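You operate a simulated robot arm through the tools that you are given. There is no shell and no other tool.

You run a simulated robot arm. Do the job below in one go: nothing can be reset, and whatever is moved stays where it is left.

TASK
Rough disc 4 on the machine's coarsest paste, then finish it on the finest.
Fine: read the paste cards; one run each; wait till the lamp is out; lay the disc back where it lay.

It is judged by the outcome, as a careful person would: the job done as asked, and still so three seconds after it is handed in. It fails if anything else is knocked over, pushed out of place, dropped, spilled or broken.

THE ROBOT
A 6-joint arm with a two-finger parallel gripper, fixed in place. Base frame: the origin is on the floor under the middle of its stand, x ahead of it, y to its left, z up. Lengths are in m, angles in rad, forces in N, time in s.
With the tool pointing down near the work surface it reaches from about 0.3 to 0.66 m from the base axis. Its first joint turns from -2.007 to 2.007 rad. Payload 3.43 kg.
Tool frame: the origin (TCP) lies between the finger pads and is the grasp point; the fingertips stand 0.034 m ahead of it; z points along the fingers, y is the line along which they close. The gripper opens to 0.128 m. The fingers are 0.024 m wide and 0.012 m thick; the gripper's body (0.048 by 0.13 m) begins 0.096 m behind the TCP.
Orientation is that of the tool frame in the base frame, as a unit quaternion [x, y, z, w]. With the fingers straight down and closing along the base's y, the tool's x points along the base's -x, its y along +y and its z along -z.

THE INTERFACE
- The arm moves only by the tool send_rows. Its argument "commands" is a list of rows, each a list of 3 entries, a list of its own where there are three numbers: the opening, from 0 (shut) to 1 (fully open), then the shift along the base's x, y, z in m, then the turn, a rotation vector about the base's x, y, z in rad. In form: [[gripper, [x, y, z], [ax, ay, az]], ...]. A call has 1 to 20 rows; each row shifts and turns the commanded pose from where the row before left it. A row lasts 0.2 s, in which the tool goes at most 0.05 m and 0.15 rad; a call with a longer step from one row to the next is refused whole, and so is a gripper value outside its range. Where a pose cannot be reached the arm comes as near as it can. A force on the tool above 40 N (or 10 N above the force at the start of the call, whichever is more), or a blocked arm, ends the call early, and 0.2 s more pass. The fingers move at their own pace (about 0.153 m/s each) and stop on an object; they squeeze with about 31 N. The grip force told is the motor's: it shows also when the fingers shut on nothing. Time passes only in rows, and 0.2 s behind the last, so rows that do not move let the fingers close. It gives the time, the measured TCP pose, the force on the tool (base axes), the opening and the grip force at its end, in the units of the frame above (readings bear some noise), with the torque about the TCP (base axes, N m) and any sound that the robot's microphone picked up.
- Cameras (640 x 400 px; columns grow to the right, rows downward): "scene" is fixed at [0.4003, 0.5, 1.4614]; the picture's right is [-0.84, 0.54, 0.00], its down [0.50, 0.78, -0.37] and it looks along [-0.20, -0.32, -0.93] (base axes); focal length 274 px, centre (320, 200). "wrist" rides on the gripper at [0.076, -0.011, -0.16] in the tool frame; the picture's right is [0.15, 0.99, 0.00], its down [-0.88, 0.13, -0.46] and it looks along [-0.45, 0.07, 0.89] (tool axes); focal length 234 px, centre (320, 200). There is no depth. A picture from a camera that has moved, and an enlarged one, comes with that camera's place and axes in the base frame and with its lens.
- snapshot(camera): a new picture of that camera. The clock stands still meanwhile.
- raise_lower(by): slides the trunk up (or, below 0, down) by that many m; the arm rides with it, the base frame stays. It gives what a move gives, with no picture.
- enlarge(camera, box): a new picture of the part [left, top, right, bottom] of that camera's present view, enlarged. The clock stands still meanwhile.
- hand_in(): hands the job in; it is judged then, once.

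Nothing tells you positions but the pictures and the camera data. Unless the task says otherwise, let go and move clear before handing in.

The tools are called after "Call:" as a command line: name --argument value ..., lists and objects as JSON in quotes. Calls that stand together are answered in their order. send_rows: Moves the arm, as the interface text tells. Its arguments: {"type":"object","properties":{"commands":{"type":"array"}},"required":["commands"]} The other tools are called the same way: raise_lower (by) moves the trunk up or down; snapshot (camera) takes a picture; enlarge (camera, box) takes an enlarged picture of a part of a camera's view; hand_in () hands the job in.

At the start:

```text
time_s: 0.0
position: [0.2228, 0.383, 1.1972]
tcp_rot: [0.0, 1.0, 0.0, 0.001]
force: [0.2, -0.3, -0.5]
wrist_torque: [-0.04, -0.01, -0.01]
gripper_width: 0.1281
grasp_force: 0.0
trunk travel left (down, up): [-0.925, 0.065]
```

scene: 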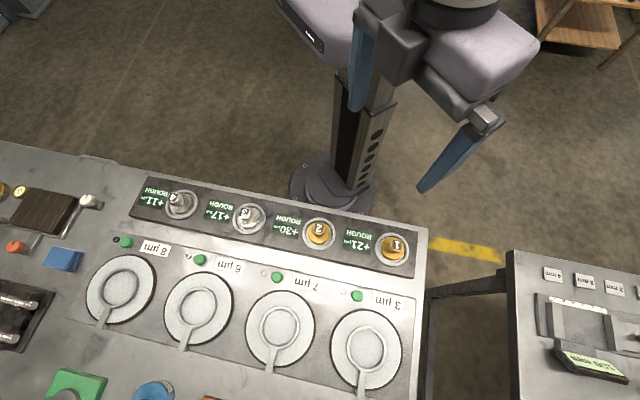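
wrist: 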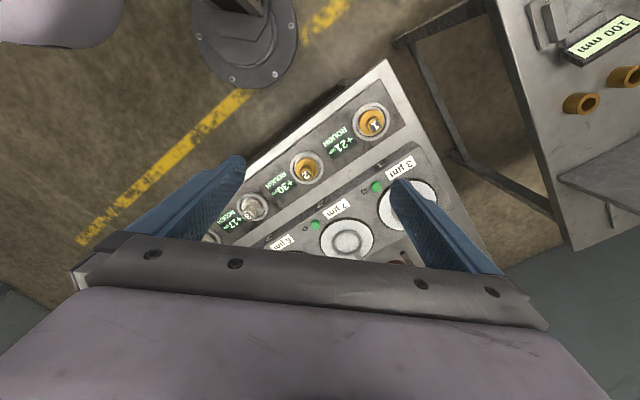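

I see a polishing machine with four paste stations (cards reading about 8, 6, 7 and 3 µm) and four numbered discs in a rack; disc 4 is at the left end in the scene picture. I'll look closer before moving anything.

Call:
enlarge --camera "scene" --box '[60, 160, 260, 285]'

Call:
enlarge --camera "scene" --box '[230, 200, 430, 325]'

Call:
enlarge --camera "scene" --box '[0, 160, 200, 285]'

Call:
enlarge --camera "scene" --box '[0, 275, 200, 400]'

Call:
enlarge --camera "scene" --box '[200, 275, 400, 400]'

Call:
enlarge --camera "scene" --box '[440, 230, 640, 400]'

```text
3.20 times, centred on (160, 222) of scene
camera zoom: at [0.4003, 0.5, 1.4614], right [-0.84, 0.54, 0.0], down [0.5, 0.78, -0.37], along [-0.2, -0.32, -0.93], focal length 876 px, centre (832, 128)
```

zoom: 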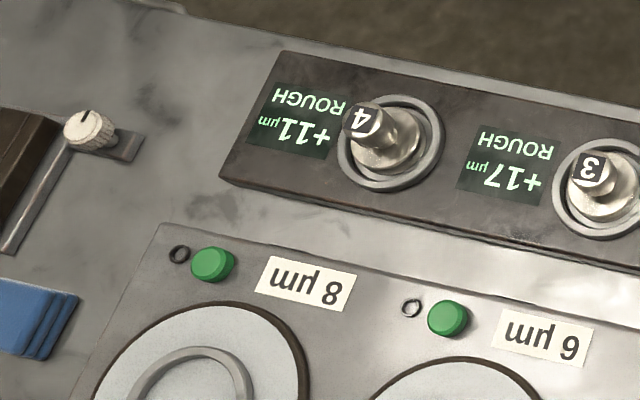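

```text
3.20 times, centred on (330, 262) of scene
camera zoom: at [0.4003, 0.5, 1.4614], right [-0.84, 0.54, 0.0], down [0.5, 0.78, -0.37], along [-0.2, -0.32, -0.93], focal length 876 px, centre (288, 0)
```

zoom: 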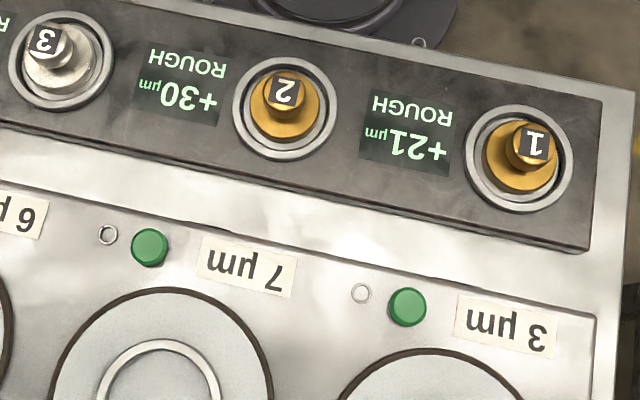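

```text
3.20 times, centred on (100, 222) of scene
camera zoom: at [0.4003, 0.5, 1.4614], right [-0.84, 0.54, 0.0], down [0.5, 0.78, -0.37], along [-0.2, -0.32, -0.93], focal length 876 px, centre (1024, 128)
```

zoom: 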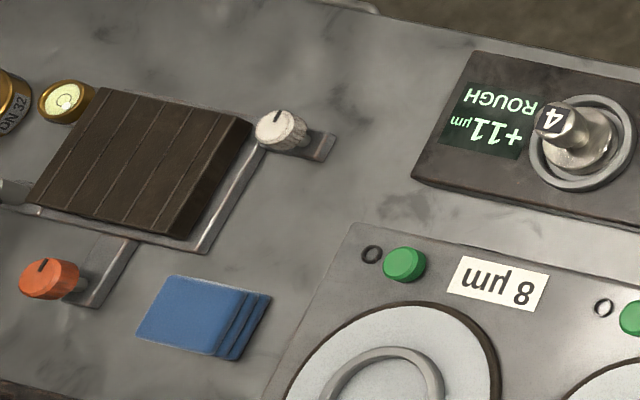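

```text
3.20 times, centred on (100, 338) of scene
camera zoom: at [0.4003, 0.5, 1.4614], right [-0.84, 0.54, 0.0], down [0.5, 0.78, -0.37], along [-0.2, -0.32, -0.93], focal length 876 px, centre (1024, -240)
```

zoom: 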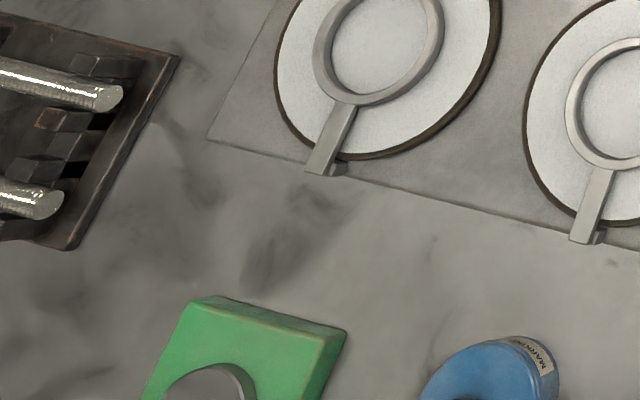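

```text
3.20 times, centred on (300, 338) of scene
camera zoom: at [0.4003, 0.5, 1.4614], right [-0.84, 0.54, 0.0], down [0.5, 0.78, -0.37], along [-0.2, -0.32, -0.93], focal length 876 px, centre (384, -240)
```

zoom: 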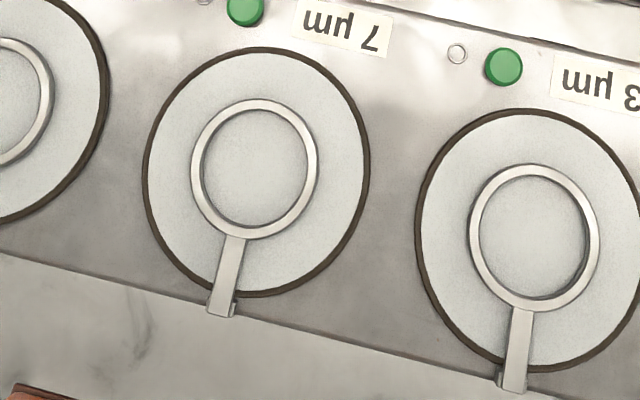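

```text
2.35 times, centred on (540, 315) of scene
camera zoom: at [0.4003, 0.5, 1.4614], right [-0.84, 0.54, 0.0], down [0.5, 0.78, -0.37], along [-0.2, -0.32, -0.93], focal length 644 px, centre (-198, -71)
```

zoom: 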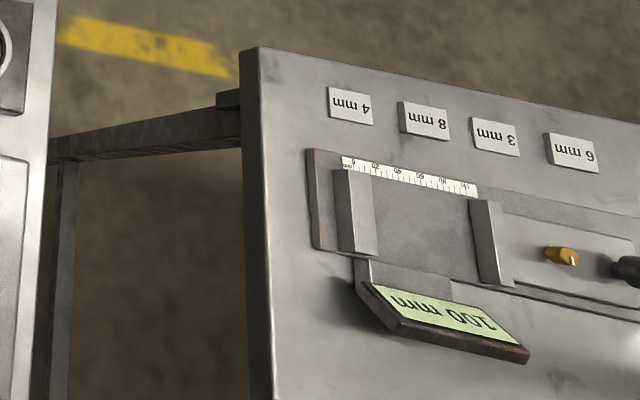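

The rack shows disc 4 (reading +11 µm, ROUGH) at the far end. The cards look like 8, 6, 7 and 3 µm, but they are upside down in this view, so I'll check them from the wrist camera where they read upright.

Call:
enlarge --camera "wrist" --box '[180, 80, 460, 255]'

Call:
enlarge --camera "wrist" --box '[200, 160, 360, 260]'

```text
2.29 times, centred on (320, 168) of wrist
camera zoom: at [0.1479, 0.3708, 1.3574], right [-0.15, 0.99, 0.0], down [0.88, 0.13, 0.46], along [0.45, 0.07, -0.89], focal length 535 px, centre (320, 274)
```

zoom: 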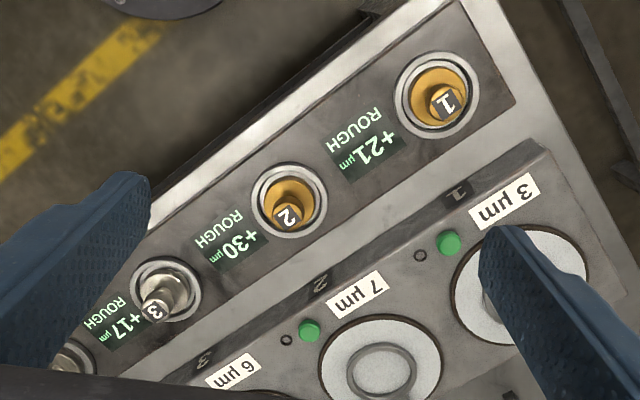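

```text
4.00 times, centred on (280, 210) of wrist
camera zoom: at [0.1479, 0.3708, 1.3574], right [-0.15, 0.99, 0.0], down [0.88, 0.13, 0.46], along [0.45, 0.07, -0.89], focal length 937 px, centre (480, 160)
```

zoom: 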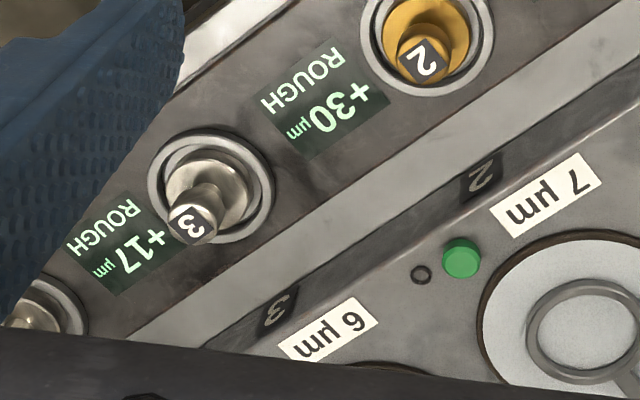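

The cards are still upside down from here. I'll enlarge the 6 µm and 8 µm cards strongly to rule out a 9.

Call:
enlarge --camera "scene" --box '[205, 250, 255, 281]'

Call:
enlarge --camera "scene" --box '[110, 230, 180, 274]'

Call:
enlarge --camera "scene" --box '[120, 170, 220, 232]'

Call:
enlarge --camera "wrist" --box '[260, 220, 310, 251]'

```text
12.80 times, centred on (230, 266) of scene
camera zoom: at [0.4003, 0.5, 1.4614], right [-0.84, 0.54, 0.0], down [0.5, 0.78, -0.37], along [-0.2, -0.32, -0.93], focal length 3504 px, centre (1472, -638)
```

zoom: 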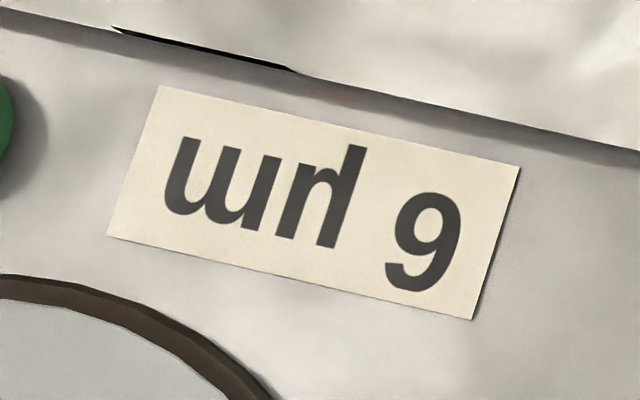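

```text
9.09 times, centred on (145, 252) of scene
camera zoom: at [0.4003, 0.5, 1.4614], right [-0.84, 0.54, 0.0], down [0.5, 0.78, -0.37], along [-0.2, -0.32, -0.93], focal length 2488 px, centre (1911, -273)
```

zoom: 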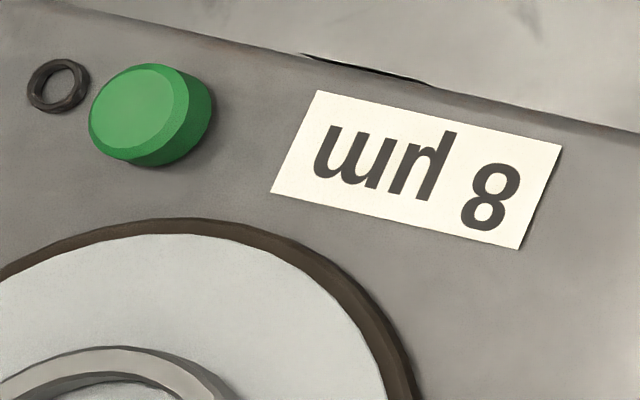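

```text
6.40 times, centred on (170, 201) of scene
camera zoom: at [0.4003, 0.5, 1.4614], right [-0.84, 0.54, 0.0], down [0.5, 0.78, -0.37], along [-0.2, -0.32, -0.93], focal length 1752 px, centre (1280, 194)
```

zoom: 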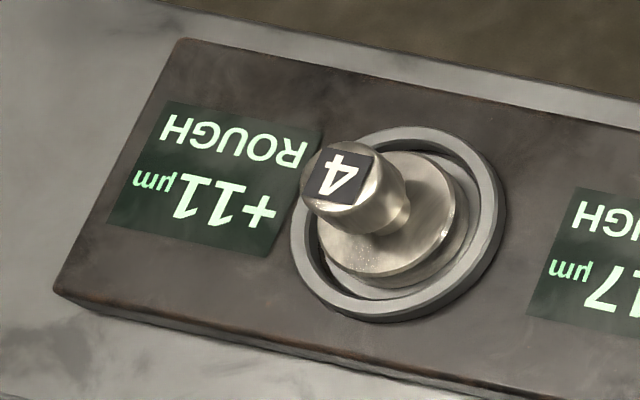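

```text
12.80 times, centred on (285, 236) of wrist
camera zoom: at [0.1479, 0.3708, 1.3574], right [-0.15, 0.99, 0.0], down [0.88, 0.13, 0.46], along [0.45, 0.07, -0.89], focal length 2997 px, centre (768, -254)
```

zoom: 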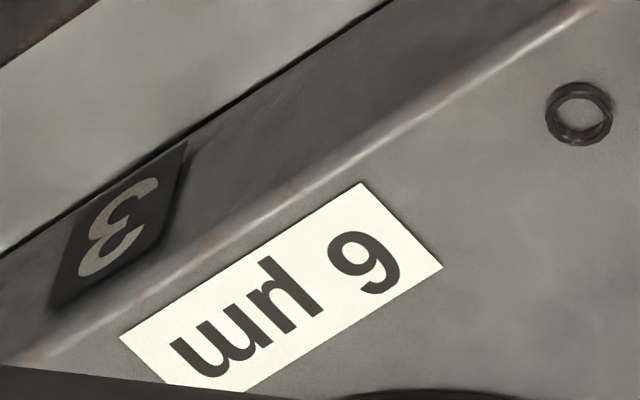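

The coarsest card is 8 µm (station 4, at the far left of the scene) and the finest is 3 µm (station 1). The turned "9" beside the upside-down µm is really a 6, and 8 + 3 = 11 fits disc 4's reading. Disc 4 looks to be near (0.54, 0.15, 0.92), so I'll move high over it for a closer look.

Call:
send_rows --commands '[[0.55, [0.034, -0.03, -0.003], [0, 0, 0.034]], [0.55, [0.034, -0.03, -0.003], [0, 0, 0.034]], [0.55, [0.034, -0.03, -0.003], [0, 0, 0.034]], [0.55, [0.034, -0.03, -0.003], [0, 0, 0.034]], [0.55, [0.034, -0.03, -0.003], [0, 0, 0.034]], [0.55, [0.034, -0.03, -0.003], [0, 0, 0.034]], [0.55, [0.034, -0.03, -0.003], [0, 0, 0.034]], [0.55, [0.034, -0.03, -0.003], [0, 0, 0.034]], [0.55, [0, 0, 0], [0, 0, 0]]]'

Call:
snapshot --camera "wrist"

Call:
snapshot --camera "scene"

```text
time_s: 2.0
position: [0.4946, 0.1438, 1.1729]
tcp_rot: [-0.137, 0.991, 0.0, 0.0]
force: [-0.4, 0.2, -0.4]
wrist_torque: [0.01, -0.04, 0.01]
gripper_width: 0.0705
grasp_force: 0.1
trunk travel left (down, up): [-0.925, 0.065]
```

```text
taken
camera wrist: at [0.4244, 0.1114, 1.3329], right [-0.41, 0.91, 0.0], down [0.81, 0.36, 0.46], along [0.42, 0.19, -0.89], focal length 234 px, centre (320, 200)
```

wrist: 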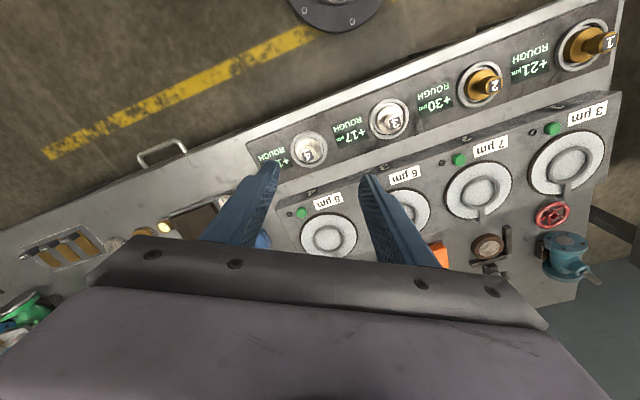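

```text
taken
```

scene: 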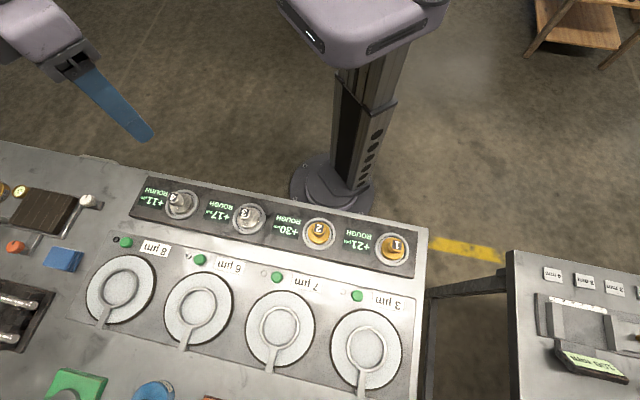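

Disc 4 now sits just below the gripper in the wrist view. I'll enlarge to locate it and the plates.

Call:
enlarge --camera "wrist" --box '[240, 110, 400, 210]'

Call:
enlarge --camera "wrist" --box '[440, 80, 640, 205]'

Call:
enlarge --camera "wrist" --box '[260, 170, 420, 270]'

Call:
enlarge --camera "wrist" --box '[0, 180, 260, 342]'

```text
4.00 times, centred on (320, 160) of wrist
camera zoom: at [0.4244, 0.1114, 1.3329], right [-0.41, 0.91, 0.0], down [0.81, 0.36, 0.46], along [0.42, 0.19, -0.89], focal length 937 px, centre (320, 360)
```

zoom: 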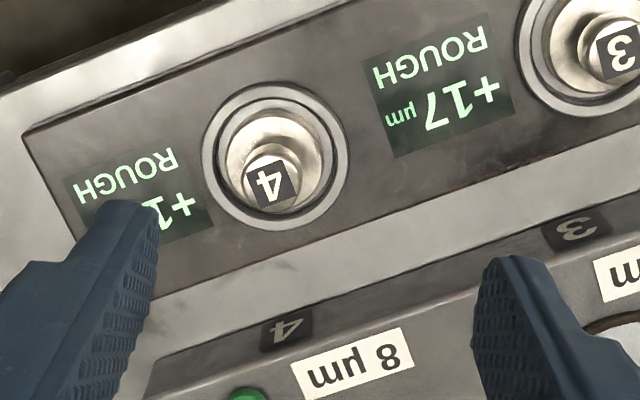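

```text
3.20 times, centred on (540, 142) of wrist
camera zoom: at [0.4244, 0.1114, 1.3329], right [-0.41, 0.91, 0.0], down [0.81, 0.36, 0.46], along [0.42, 0.19, -0.89], focal length 749 px, centre (-384, 384)
```

zoom: 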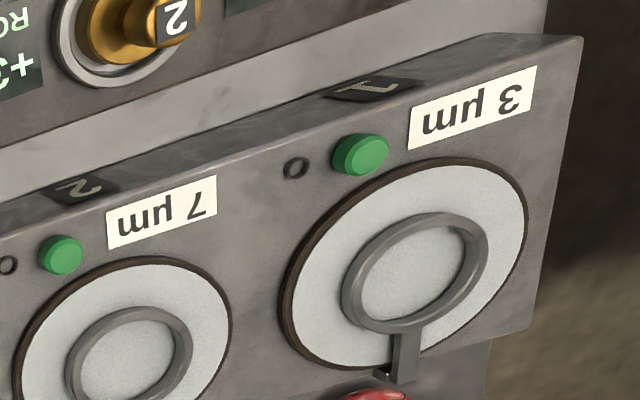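

```text
4.00 times, centred on (340, 220) of wrist
camera zoom: at [0.4244, 0.1114, 1.3329], right [-0.41, 0.91, 0.0], down [0.81, 0.36, 0.46], along [0.42, 0.19, -0.89], focal length 937 px, centre (240, 120)
```

zoom: 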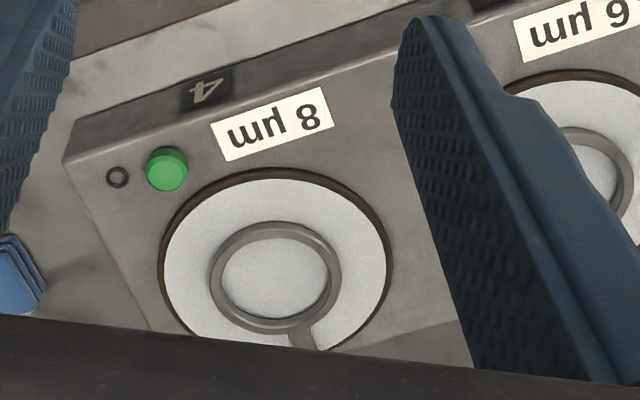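

```text
2.46 times, centred on (130, 261) of wrist
camera zoom: at [0.4244, 0.1114, 1.3329], right [-0.41, 0.91, 0.0], down [0.81, 0.36, 0.46], along [0.42, 0.19, -0.89], focal length 576 px, centre (788, 50)
```

zoom: 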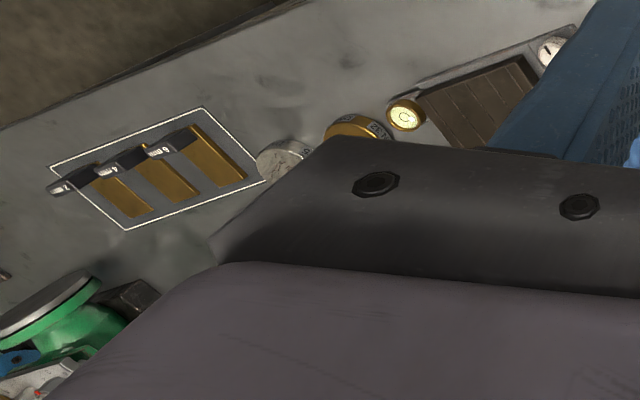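

Triangulating from both cameras:

| Item | Position (m) |
|---|---|
| Disc 4 slot | about (0.543, 0.141), knob top at z ≈ 0.922 |
| 8 µm ring | about (0.704, 0.259), z ≈ 0.91 |
| 3 µm ring | about (0.362, 0.599), z ≈ 0.91 |
| 8 µm button | about (0.662, 0.178) |
| 3 µm button | about (0.326, 0.515) |

The plates lie beyond the straight-down reach, so I'll try the far plate with the tool tilted outward, staying high.

Call:
send_rows --commands '[[0.5, [0.0275, 0.0165, -0.0205], [0, 0, 0.039]], [0.5, [0.0275, 0.0165, -0.0205], [0, 0, 0.039]], [0.5, [0.0275, 0.0165, -0.0205], [0.0432, -0.1173, 0]], [0.5, [0.0275, 0.0165, -0.0205], [0.0432, -0.1173, 0]], [0.5, [0.0275, 0.0165, -0.0205], [0.0432, -0.1173, 0]], [0.5, [0.0275, 0.0165, -0.0205], [0.0432, -0.1173, 0]], [0.5, [0, 0, 0], [0, 0, 0]]]'

Call:
snapshot --camera "wrist"

Call:
snapshot --camera "scene"

```text
time_s: 3.6
position: [0.6584, 0.2418, 1.0491]
tcp_rot: [-0.17, 0.954, 0.044, 0.245]
force: [0.0, -0.1, 0.2]
wrist_torque: [-0.01, -0.03, -0.04]
gripper_width: 0.0639
grasp_force: 0.0
trunk travel left (down, up): [-0.925, 0.065]
```

```text
taken
camera wrist: at [0.5286, 0.1819, 1.1529], right [-0.46, 0.88, -0.07], down [0.47, 0.31, 0.82], along [0.75, 0.35, -0.56], focal length 234 px, centre (320, 200)
```

wrist: 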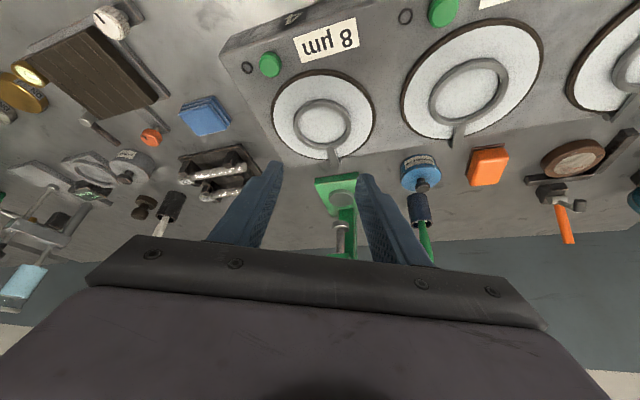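

```text
taken
```

scene: 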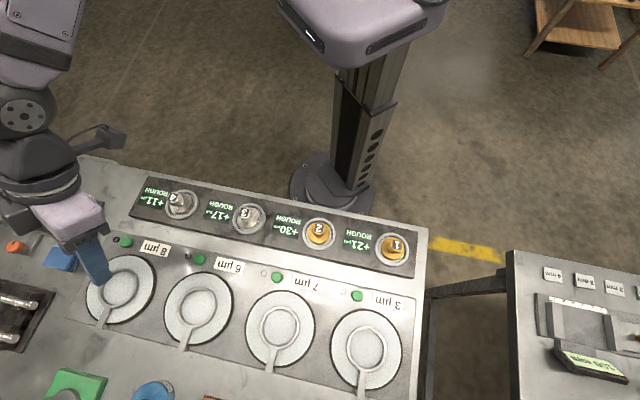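

The tilted pose was reached cleanly. I'll check the reach directly above the 8 µm ring, a little lower but still clear of it.

Call:
send_rows --commands '[[0.5, [0.023, 0.009, -0.024], [0, 0, 0]], [0.5, [0.023, 0.008, -0.025], [0, 0, 0]], [0.5, [0, 0, -0.02], [0, 0, 0]], [0.5, [0, 0, 0], [0, 0, 0]]]'

Call:
snapshot --camera "wrist"

Call:
snapshot --camera "scene"

```text
time_s: 4.6
position: [0.7053, 0.2593, 0.9809]
tcp_rot: [-0.169, 0.954, 0.044, 0.243]
force: [-0.4, 0.1, -0.4]
wrist_torque: [-0.01, -0.02, 0.0]
gripper_width: 0.0641
grasp_force: 0.1
trunk travel left (down, up): [-0.925, 0.065]
```

```text
taken
camera wrist: at [0.5754, 0.1985, 1.0847], right [-0.46, 0.88, -0.07], down [0.48, 0.31, 0.82], along [0.75, 0.35, -0.56], focal length 234 px, centre (320, 200)
```

wrist: 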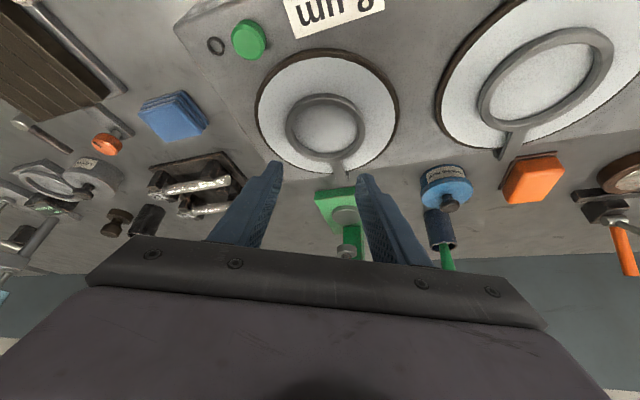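

```text
taken
```

scene: 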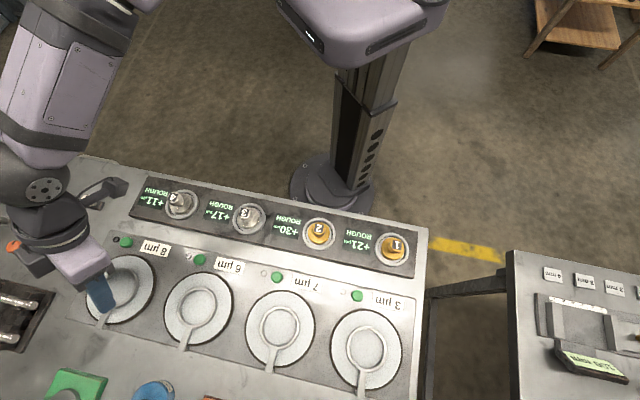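

The 8 µm plate is reachable with this tilt. I'll enlarge to pin down its ring and height, and the button.

Call:
enlarge --camera "wrist" --box '[200, 10, 440, 160]'

Call:
enlarge --camera "scene" --box '[60, 220, 180, 295]'

```text
2.67 times, centred on (320, 85) of wrist
camera zoom: at [0.5754, 0.1985, 1.0847], right [-0.46, 0.88, -0.07], down [0.48, 0.31, 0.82], along [0.75, 0.35, -0.56], focal length 624 px, centre (320, 507)
```

zoom: 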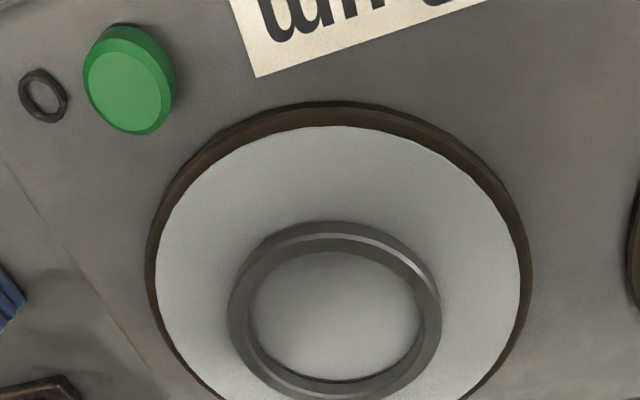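

```text
5.33 times, centred on (120, 258) of scene
camera zoom: at [0.4003, 0.5, 1.4614], right [-0.84, 0.54, 0.0], down [0.5, 0.78, -0.37], along [-0.2, -0.32, -0.93], focal length 1460 px, centre (1387, -107)
```

zoom: 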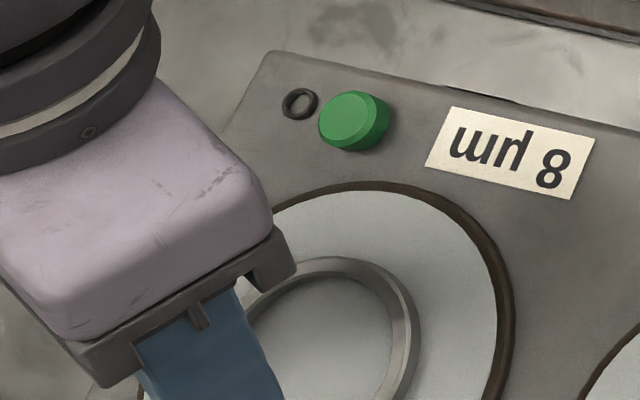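

I have good fixes on the 8 µm ring (0.703, 0.258) and its button (0.663, 0.1775). Next I'll rise, go back over disc 4 with the same tilt, and look before lowering.

Call:
send_rows --commands '[[0.45, [0, 0, 0.0488], [0, 0, 0]], [0.45, [-0.0341, -0.0241, 0], [0, 0, 0]], [0.45, [-0.0341, -0.0241, 0], [0, 0, 0]], [0.45, [-0.0341, -0.0241, 0], [0, 0, 0]], [0.45, [-0.034, -0.0241, 0], [0, 0, 0]], [0.45, [-0.034, -0.0241, 0], [0, 0, 0]], [0.45, [0, 0, 0], [0, 0, 0]]]'

Call:
snapshot --camera "wrist"

Call:
enlarge --camera "wrist" --box '[240, 20, 400, 120]'

Call:
snapshot --camera "scene"

```text
time_s: 6.2
position: [0.5361, 0.1374, 1.029]
tcp_rot: [-0.168, 0.954, 0.043, 0.244]
force: [-0.5, 0.6, -0.5]
wrist_torque: [0.0, 0.03, 0.0]
gripper_width: 0.0574
grasp_force: 0.2
trunk travel left (down, up): [-0.925, 0.065]
```

```text
taken
camera wrist: at [0.4062, 0.0786, 1.1338], right [-0.46, 0.89, -0.07], down [0.48, 0.31, 0.82], along [0.75, 0.35, -0.57], focal length 234 px, centre (320, 200)
```

wrist: 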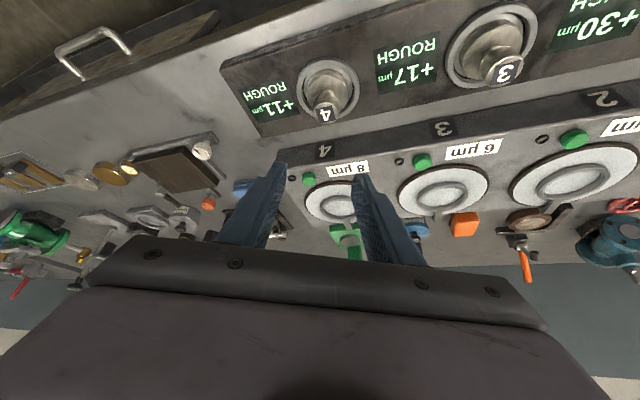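

```text
4.00 times, centred on (320, 70) of wrist
camera zoom: at [0.4062, 0.0786, 1.1338], right [-0.46, 0.89, -0.07], down [0.48, 0.31, 0.82], along [0.75, 0.35, -0.57], focal length 937 px, centre (320, 720)
```

zoom: 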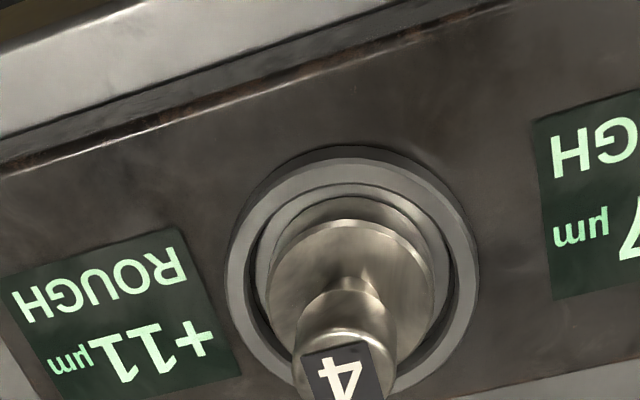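

```text
taken
```

scene: 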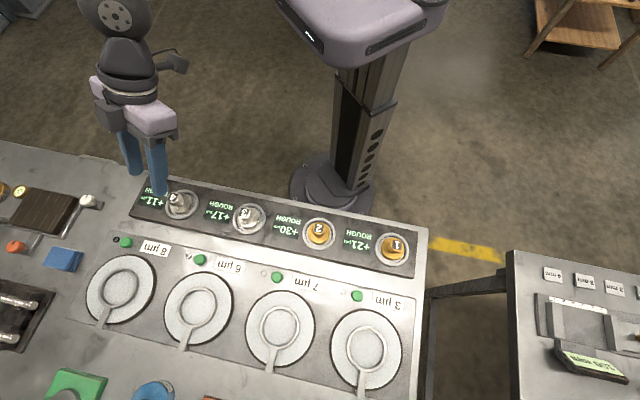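

Disc 4's knob has a 26 mm head from z ≈ 0.905 to 0.922, above a flange about 50 mm wide at z ≈ 0.889, with its axis near (0.542, 0.141). I'll lower the open fingers around the knob and check before closing.

Call:
send_rows --commands '[[0.45, [-0.001, -0.0004, -0.035], [0, 0, 0]], [0.45, [0, 0, -0.03], [0, 0, 0]], [0.45, [0, 0, -0.02], [0, 0, 0]], [0.45, [0, 0, -0.01], [0, 0, 0]], [0.45, [0, 0, -0.006], [0, 0, 0]], [0.45, [0, 0, 0], [0, 0, 0]]]'

Call:
snapshot --camera "wrist"

Call:
enlarge --camera "wrist" --box '[240, 120, 400, 220]'

Call:
enlarge --camera "scene" --box '[100, 140, 260, 240]'

```text
time_s: 7.6
position: [0.5344, 0.1402, 0.9486]
tcp_rot: [-0.169, 0.954, 0.044, 0.243]
force: [0.0, 0.2, 0.2]
wrist_torque: [0.0, 0.0, 0.0]
gripper_width: 0.0576
grasp_force: 0.0
out of reach, approached as far as the arm can: row 1, 2
trunk travel left (down, up): [-0.925, 0.065]
```

```text
taken
camera wrist: at [0.4047, 0.0796, 1.0534], right [-0.46, 0.88, -0.07], down [0.48, 0.31, 0.82], along [0.75, 0.35, -0.57], focal length 234 px, centre (320, 200)
```

wrist: 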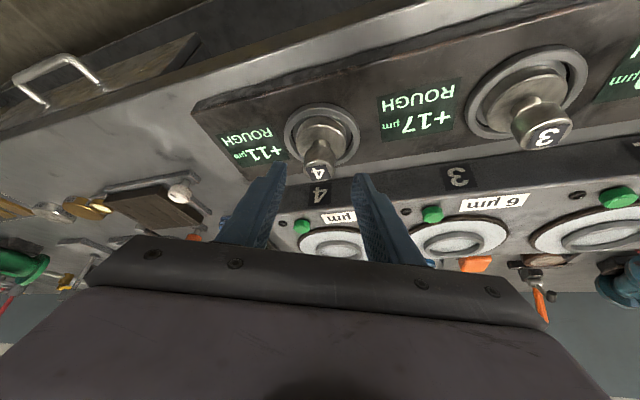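

```text
4.00 times, centred on (320, 170) of wrist
camera zoom: at [0.4047, 0.0796, 1.0534], right [-0.46, 0.88, -0.07], down [0.48, 0.31, 0.82], along [0.75, 0.35, -0.57], focal length 937 px, centre (320, 320)
```

zoom: 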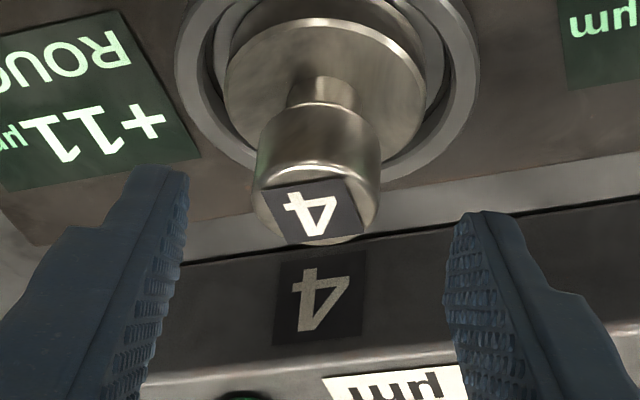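

```text
4.00 times, centred on (180, 190) of scene
camera zoom: at [0.4003, 0.5, 1.4614], right [-0.84, 0.54, 0.0], down [0.5, 0.78, -0.37], along [-0.2, -0.32, -0.93], focal length 1095 px, centre (880, 240)
```

zoom: 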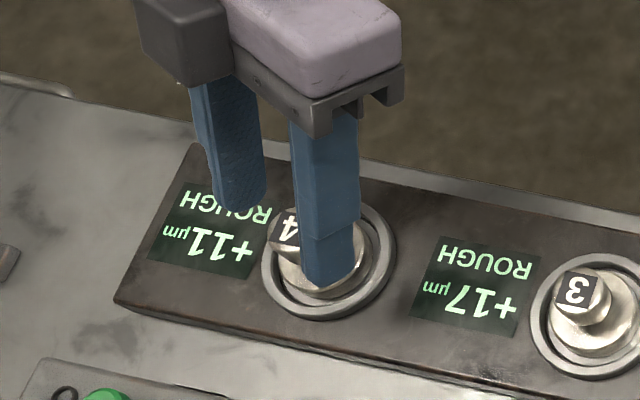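

The arm reported two rows as out of reach and stopped at z ≈ 0.949, about 2 cm higher than intended. I'll test a small downward step before deciding whether to use the trunk instead.

Call:
send_rows --commands '[[0.45, [0, 0, -0.006], [0, 0, 0]], [0.45, [0, 0, 0], [0, 0, 0]]]'

```text
time_s: 8.2
position: [0.5344, 0.1405, 0.9443]
tcp_rot: [-0.169, 0.954, 0.044, 0.244]
force: [-0.3, 0.4, 0.0]
wrist_torque: [-0.02, 0.02, 0.03]
gripper_width: 0.0578
grasp_force: 0.0
trunk travel left (down, up): [-0.925, 0.065]
```

That step worked and there was no contact. The knob is centred between the fingers to within about 2 mm. I'll trim sideways, lower the last 15 mm and look again.

Call:
send_rows --commands '[[0.45, [0.0005, -0.002, -0.006], [0, 0, 0]], [0.45, [0, 0, -0.005], [0, 0, 0]], [0.45, [0, 0, -0.004], [0, 0, 0]], [0.45, [0, 0, 0], [0, 0, 0]]]'

Call:
enlarge --camera "wrist" --box '[240, 120, 400, 220]'

Call:
enlarge --camera "scene" --box '[100, 140, 260, 240]'

```text
time_s: 9.2
position: [0.5346, 0.1385, 0.9284]
tcp_rot: [-0.169, 0.954, 0.044, 0.244]
force: [0.1, 0.1, 0.9]
wrist_torque: [0.0, -0.01, 0.01]
gripper_width: 0.0577
grasp_force: 0.1
trunk travel left (down, up): [-0.925, 0.065]
```

```text
4.00 times, centred on (320, 170) of wrist
camera zoom: at [0.4053, 0.0784, 1.0328], right [-0.46, 0.88, -0.07], down [0.48, 0.31, 0.82], along [0.75, 0.35, -0.56], focal length 937 px, centre (320, 320)
```

zoom: 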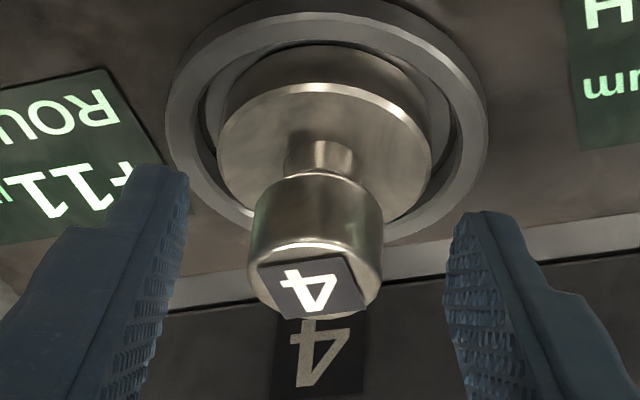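

```text
4.00 times, centred on (180, 190) of scene
camera zoom: at [0.4003, 0.5, 1.4614], right [-0.84, 0.54, 0.0], down [0.5, 0.78, -0.37], along [-0.2, -0.32, -0.93], focal length 1095 px, centre (880, 240)
```

zoom: 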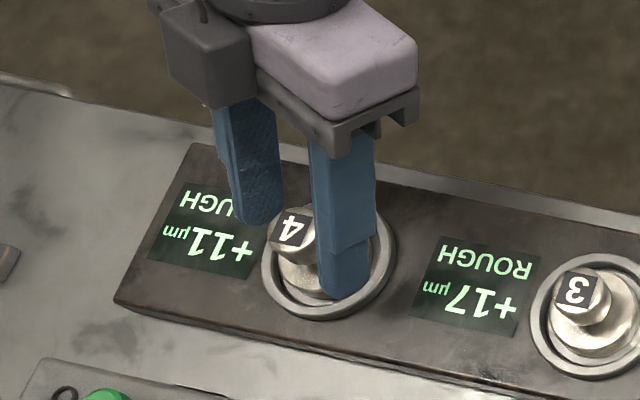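

The knob head lies squarely between the pads and nothing is touching. I'll close on it.

Call:
send_rows --commands '[[0.3, [0, 0, 0], [0, 0, 0]], [0.0, [0, 0, 0], [0, 0, 0]], [0.0, [0, 0, 0], [0, 0, 0]], [0.0, [0, 0, 0], [0, 0, 0]]]'

Call:
enlarge --camera "wrist" --box '[240, 120, 400, 220]'

```text
time_s: 10.2
position: [0.5354, 0.139, 0.9283]
tcp_rot: [-0.17, 0.954, 0.045, 0.243]
force: [0.8, -1.7, 1.0]
wrist_torque: [0.01, -0.01, -0.01]
gripper_width: 0.0271
grasp_force: 30.6
trunk travel left (down, up): [-0.925, 0.065]
```

```text
4.00 times, centred on (320, 170) of wrist
camera zoom: at [0.4054, 0.0782, 1.0329], right [-0.46, 0.88, -0.07], down [0.48, 0.31, 0.82], along [0.75, 0.35, -0.56], focal length 937 px, centre (320, 320)
```

zoom: 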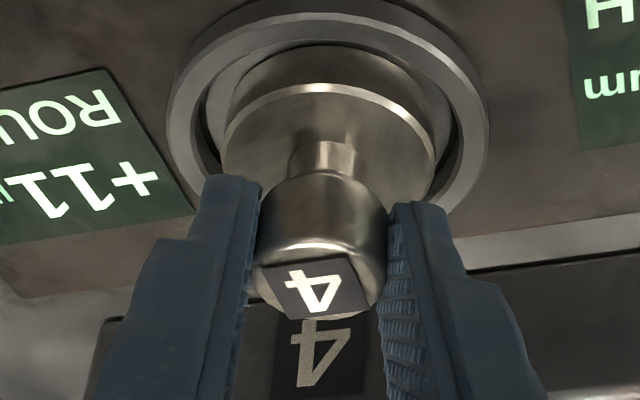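

Disc 4 is gripped (width 27 mm, 31 N) at TCP (0.535, 0.139, 0.928), which is the spot to return it to. I'll lift slowly straight up.

Call:
send_rows --commands '[[0.0, [0, 0, 0.004], [0, 0, 0]], [0.0, [0, 0, 0.008], [0, 0, 0]], [0.0, [0, 0, 0.012], [0, 0, 0]], [0.0, [0, 0, 0.012], [0, 0, 0]], [0.0, [0, 0, 0], [0, 0, 0]]]'

Call:
snapshot --camera "wrist"

Call:
enlarge --camera "scene" --box '[100, 140, 260, 240]'

```text
time_s: 11.4
position: [0.5355, 0.1378, 0.9656]
tcp_rot: [-0.169, 0.954, 0.045, 0.243]
force: [-0.2, 0.1, -2.8]
wrist_torque: [0.04, 0.02, 0.0]
gripper_width: 0.0273
grasp_force: 30.7
trunk travel left (down, up): [-0.925, 0.065]
```

```text
taken
camera wrist: at [0.4062, 0.0778, 1.0694], right [-0.46, 0.89, -0.07], down [0.48, 0.31, 0.82], along [0.75, 0.35, -0.57], focal length 234 px, centre (320, 200)
```

wrist: 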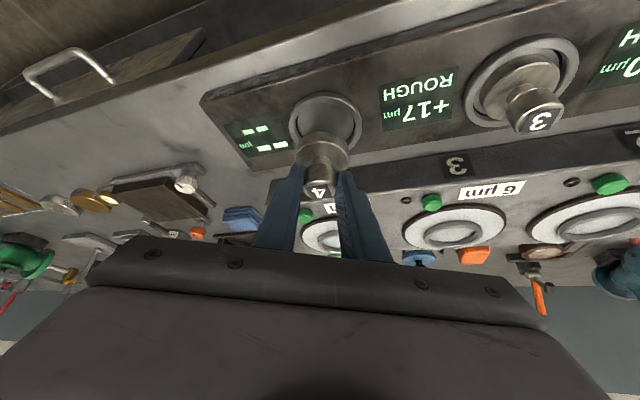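

```text
4.00 times, centred on (180, 190) of scene
camera zoom: at [0.4003, 0.5, 1.4614], right [-0.84, 0.54, 0.0], down [0.5, 0.78, -0.37], along [-0.2, -0.32, -0.93], focal length 1095 px, centre (880, 240)
```

zoom: 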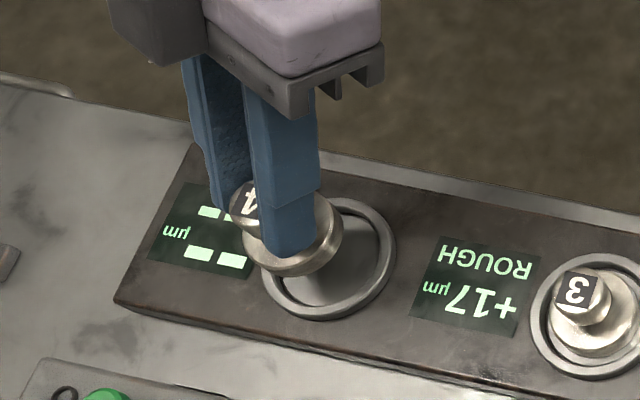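

The disc is up and its display has gone to "--", so the slot senses the disc. I'll check how it hangs and measure its thickness.

Call:
enlarge --camera "wrist" --box '[250, 80, 410, 200]'

Call:
enlarge --camera "scene" --box '[140, 170, 220, 220]'

```text
3.33 times, centred on (330, 140) of wrist
camera zoom: at [0.4062, 0.0778, 1.0694], right [-0.46, 0.89, -0.07], down [0.48, 0.31, 0.82], along [0.75, 0.35, -0.57], focal length 781 px, centre (287, 400)
```

zoom: 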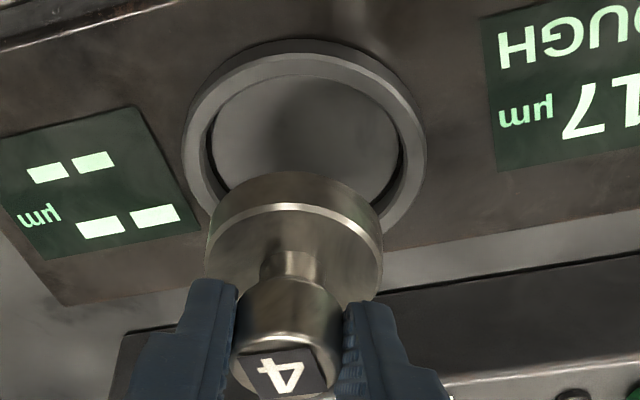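

```text
8.00 times, centred on (180, 195) of scene
camera zoom: at [0.4003, 0.5, 1.4614], right [-0.84, 0.54, 0.0], down [0.5, 0.78, -0.37], along [-0.2, -0.32, -0.93], focal length 2190 px, centre (1440, 240)
```

zoom: 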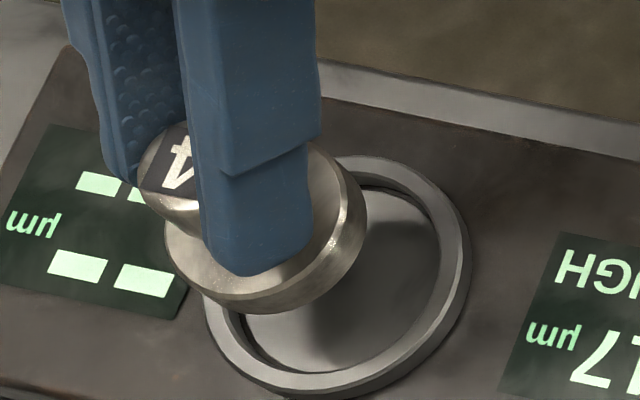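

The disc is level in the grip, about 13 mm thick and 50 mm across. I'll lift further and carry it over to above the 8 µm ring.

Call:
send_rows --commands '[[0.0, [0, 0, 0.02], [0, 0, 0]], [0.0, [0, 0, 0.02], [0, 0, 0]], [0.0, [0, 0, 0.02], [0, 0, 0]], [0.0, [0, 0, 0], [0, 0, 0]]]'

```text
time_s: 12.4
position: [0.5358, 0.1406, 1.0067]
tcp_rot: [-0.169, 0.954, 0.047, 0.244]
force: [-0.1, -0.1, -2.5]
wrist_torque: [-0.01, 0.03, -0.01]
gripper_width: 0.0269
grasp_force: 31.4
out of reach, approached as far as the arm can: row 2, 3
trunk travel left (down, up): [-0.925, 0.065]
```

The arm meets a small dead zone here, but it is holding the disc well at z ≈ 1.007. I'll go on outward to above the 8 µm ring, staying high.

Call:
send_rows --commands '[[0.0, [0.032, 0.023, 0.0027], [0, 0, 0]], [0.0, [0.032, 0.023, 0.0027], [0, 0, 0]], [0.0, [0.032, 0.023, 0.0027], [0, 0, 0]], [0.0, [0.032, 0.023, 0.0027], [0, 0, 0]], [0.0, [0.032, 0.023, 0.0027], [0, 0, 0]], [0.0, [0, 0, 0], [0, 0, 0]]]'

Call:
snapshot --camera "wrist"

Call:
enlarge --camera "wrist" --box '[230, 40, 420, 200]'

Call:
enlarge --camera "scene" --box '[50, 220, 210, 320]'

```text
time_s: 13.8
position: [0.6937, 0.2538, 1.019]
tcp_rot: [-0.17, 0.954, 0.044, 0.243]
force: [0.0, -0.5, -2.4]
wrist_torque: [0.03, 0.02, -0.01]
gripper_width: 0.027
grasp_force: 30.8
trunk travel left (down, up): [-0.925, 0.065]
```

```text
taken
camera wrist: at [0.5637, 0.1943, 1.1238], right [-0.46, 0.88, -0.07], down [0.48, 0.31, 0.82], along [0.75, 0.35, -0.57], focal length 234 px, centre (320, 200)
```

wrist: 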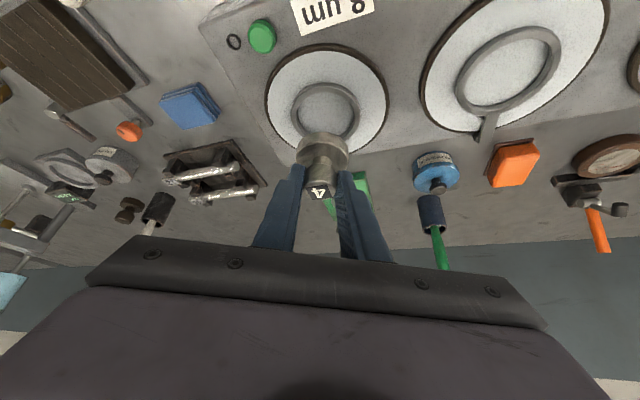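

```text
2.50 times, centred on (325, 120) of wrist
camera zoom: at [0.5637, 0.1943, 1.1238], right [-0.46, 0.88, -0.07], down [0.48, 0.31, 0.82], along [0.75, 0.35, -0.57], focal length 585 px, centre (308, 400)
```

zoom: 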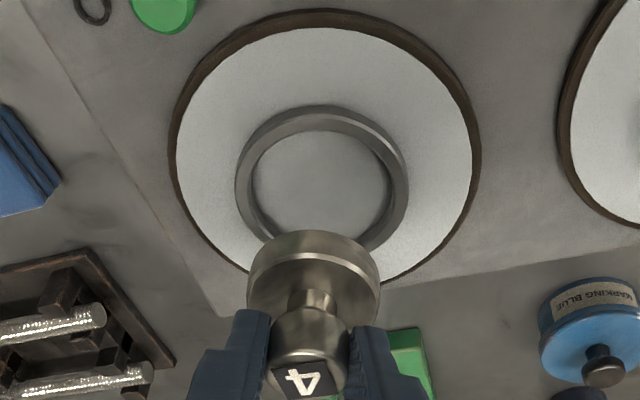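

```text
4.00 times, centred on (130, 270) of scene
camera zoom: at [0.4003, 0.5, 1.4614], right [-0.84, 0.54, 0.0], down [0.5, 0.78, -0.37], along [-0.2, -0.32, -0.93], focal length 1095 px, centre (1080, -80)
```

zoom: 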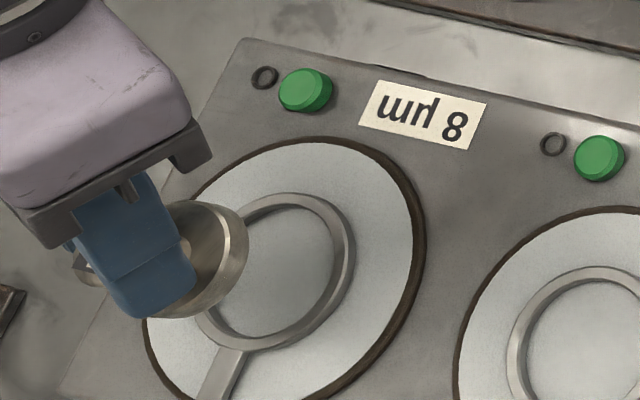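

The ring centre reads (0.704, 0.2575) and the disc axis (0.701, 0.257), so I'll shift 3 mm outward. Then I'll lower partway and check again.

Call:
send_rows --commands '[[0.0, [0.0028, 0.0005, -0.015], [0, 0, 0]], [0.0, [0, 0, -0.015], [0, 0, 0]], [0.0, [0, 0, -0.012], [0, 0, 0]], [0.0, [0, 0, 0], [0, 0, 0]]]'

Call:
enlarge --camera "wrist" --box '[230, 60, 420, 220]'

Call:
enlarge --camera "scene" --box '[50, 220, 210, 320]'

```text
time_s: 14.8
position: [0.6983, 0.2563, 0.9782]
tcp_rot: [-0.169, 0.954, 0.044, 0.244]
force: [-0.1, 0.3, -2.7]
wrist_torque: [-0.02, 0.02, -0.01]
gripper_width: 0.0271
grasp_force: 30.8
trunk travel left (down, up): [-0.925, 0.065]
```

```text
2.50 times, centred on (325, 140) of wrist
camera zoom: at [0.5684, 0.1957, 1.0825], right [-0.46, 0.88, -0.07], down [0.48, 0.31, 0.82], along [0.75, 0.35, -0.56], focal length 585 px, centre (308, 350)
```

zoom: 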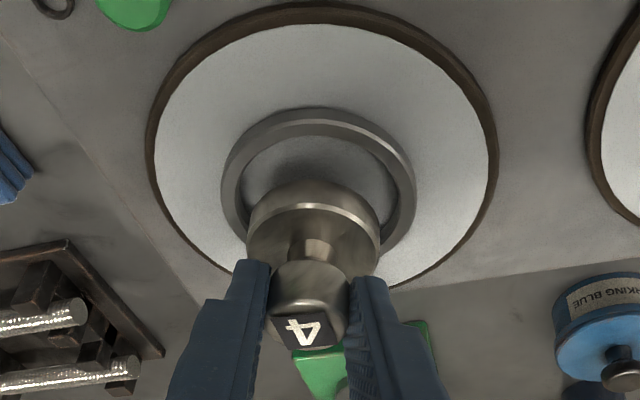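

```text
4.00 times, centred on (130, 270) of scene
camera zoom: at [0.4003, 0.5, 1.4614], right [-0.84, 0.54, 0.0], down [0.5, 0.78, -0.37], along [-0.2, -0.32, -0.93], focal length 1095 px, centre (1080, -80)
```

zoom: 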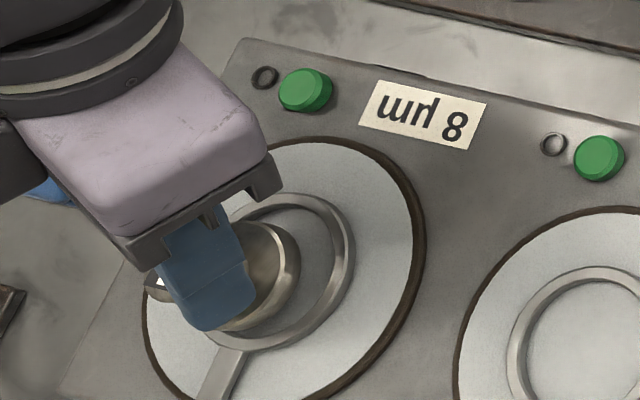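

The disc is lined up with the ring both sideways and fore-aft. I'll lower it gently in small steps and watch the force.

Call:
send_rows --commands '[[0.0, [0, 0, -0.005], [0, 0, 0]], [0.0, [0, 0, -0.005], [0, 0, 0]], [0.0, [0, 0, -0.004], [0, 0, 0]], [0.0, [0, 0, 0], [0, 0, 0]]]'

Call:
send_rows --commands '[[0.0, [0, 0, -0.002], [0, 0, 0]], [0.0, [0, 0, -0.002], [0, 0, 0]], [0.0, [0, 0, 0], [0, 0, 0]]]'

Call:
enlarge --camera "wrist" --box '[230, 60, 420, 220]'

```text
time_s: 15.8
position: [0.6982, 0.2556, 0.9651]
tcp_rot: [-0.169, 0.954, 0.044, 0.243]
force: [0.5, -1.0, -3.4]
wrist_torque: [-0.02, 0.05, -0.01]
gripper_width: 0.0269
grasp_force: 30.9
trunk travel left (down, up): [-0.925, 0.065]
```

```text
time_s: 16.6
position: [0.698, 0.2561, 0.9626]
tcp_rot: [-0.17, 0.953, 0.044, 0.245]
force: [1.4, -0.3, 5.1]
wrist_torque: [-0.1, 0.06, 0.04]
gripper_width: 0.0274
grasp_force: 30.9
trunk travel left (down, up): [-0.925, 0.065]
```

```text
2.50 times, centred on (325, 140) of wrist
camera zoom: at [0.5678, 0.1956, 1.0661], right [-0.46, 0.89, -0.07], down [0.47, 0.31, 0.82], along [0.75, 0.35, -0.56], focal length 585 px, centre (308, 350)
```

zoom: 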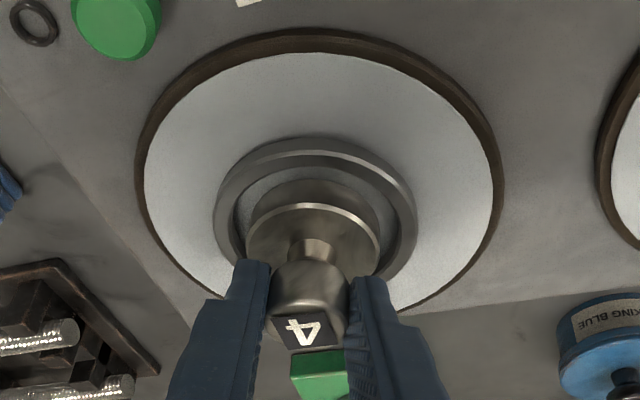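

Contact came at TCP z ≈ 0.9626. I'll check that it's resting on the plate inside the ring and not on the ring itself.

Call:
enlarge --camera "wrist" --box '[275, 105, 375, 180]'

Call:
enlarge --camera "scene" --box '[80, 255, 160, 315]'

```text
5.33 times, centred on (325, 142) of wrist
camera zoom: at [0.5678, 0.1956, 1.0661], right [-0.46, 0.89, -0.07], down [0.47, 0.31, 0.82], along [0.75, 0.35, -0.56], focal length 1249 px, centre (293, 507)
```

zoom: 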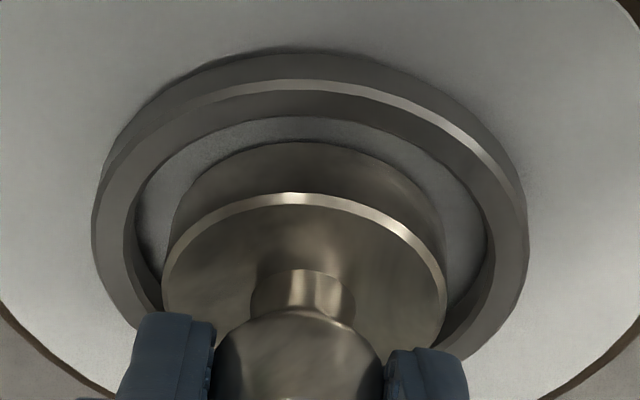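

```text
6.67 times, centred on (120, 285) of scene
camera zoom: at [0.4003, 0.5, 1.4614], right [-0.84, 0.54, 0.0], down [0.5, 0.78, -0.37], along [-0.2, -0.32, -0.93], focal length 1825 px, centre (1653, -367)
```

zoom: 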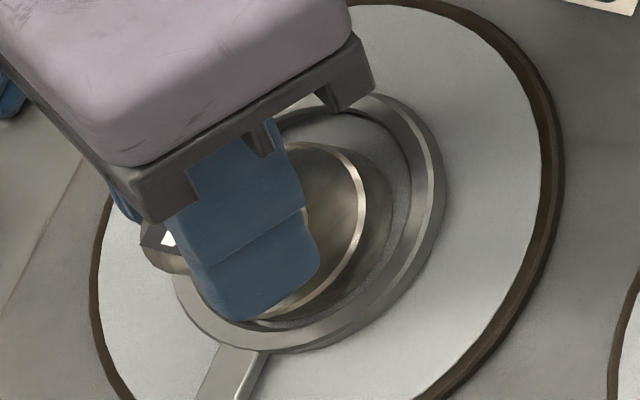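

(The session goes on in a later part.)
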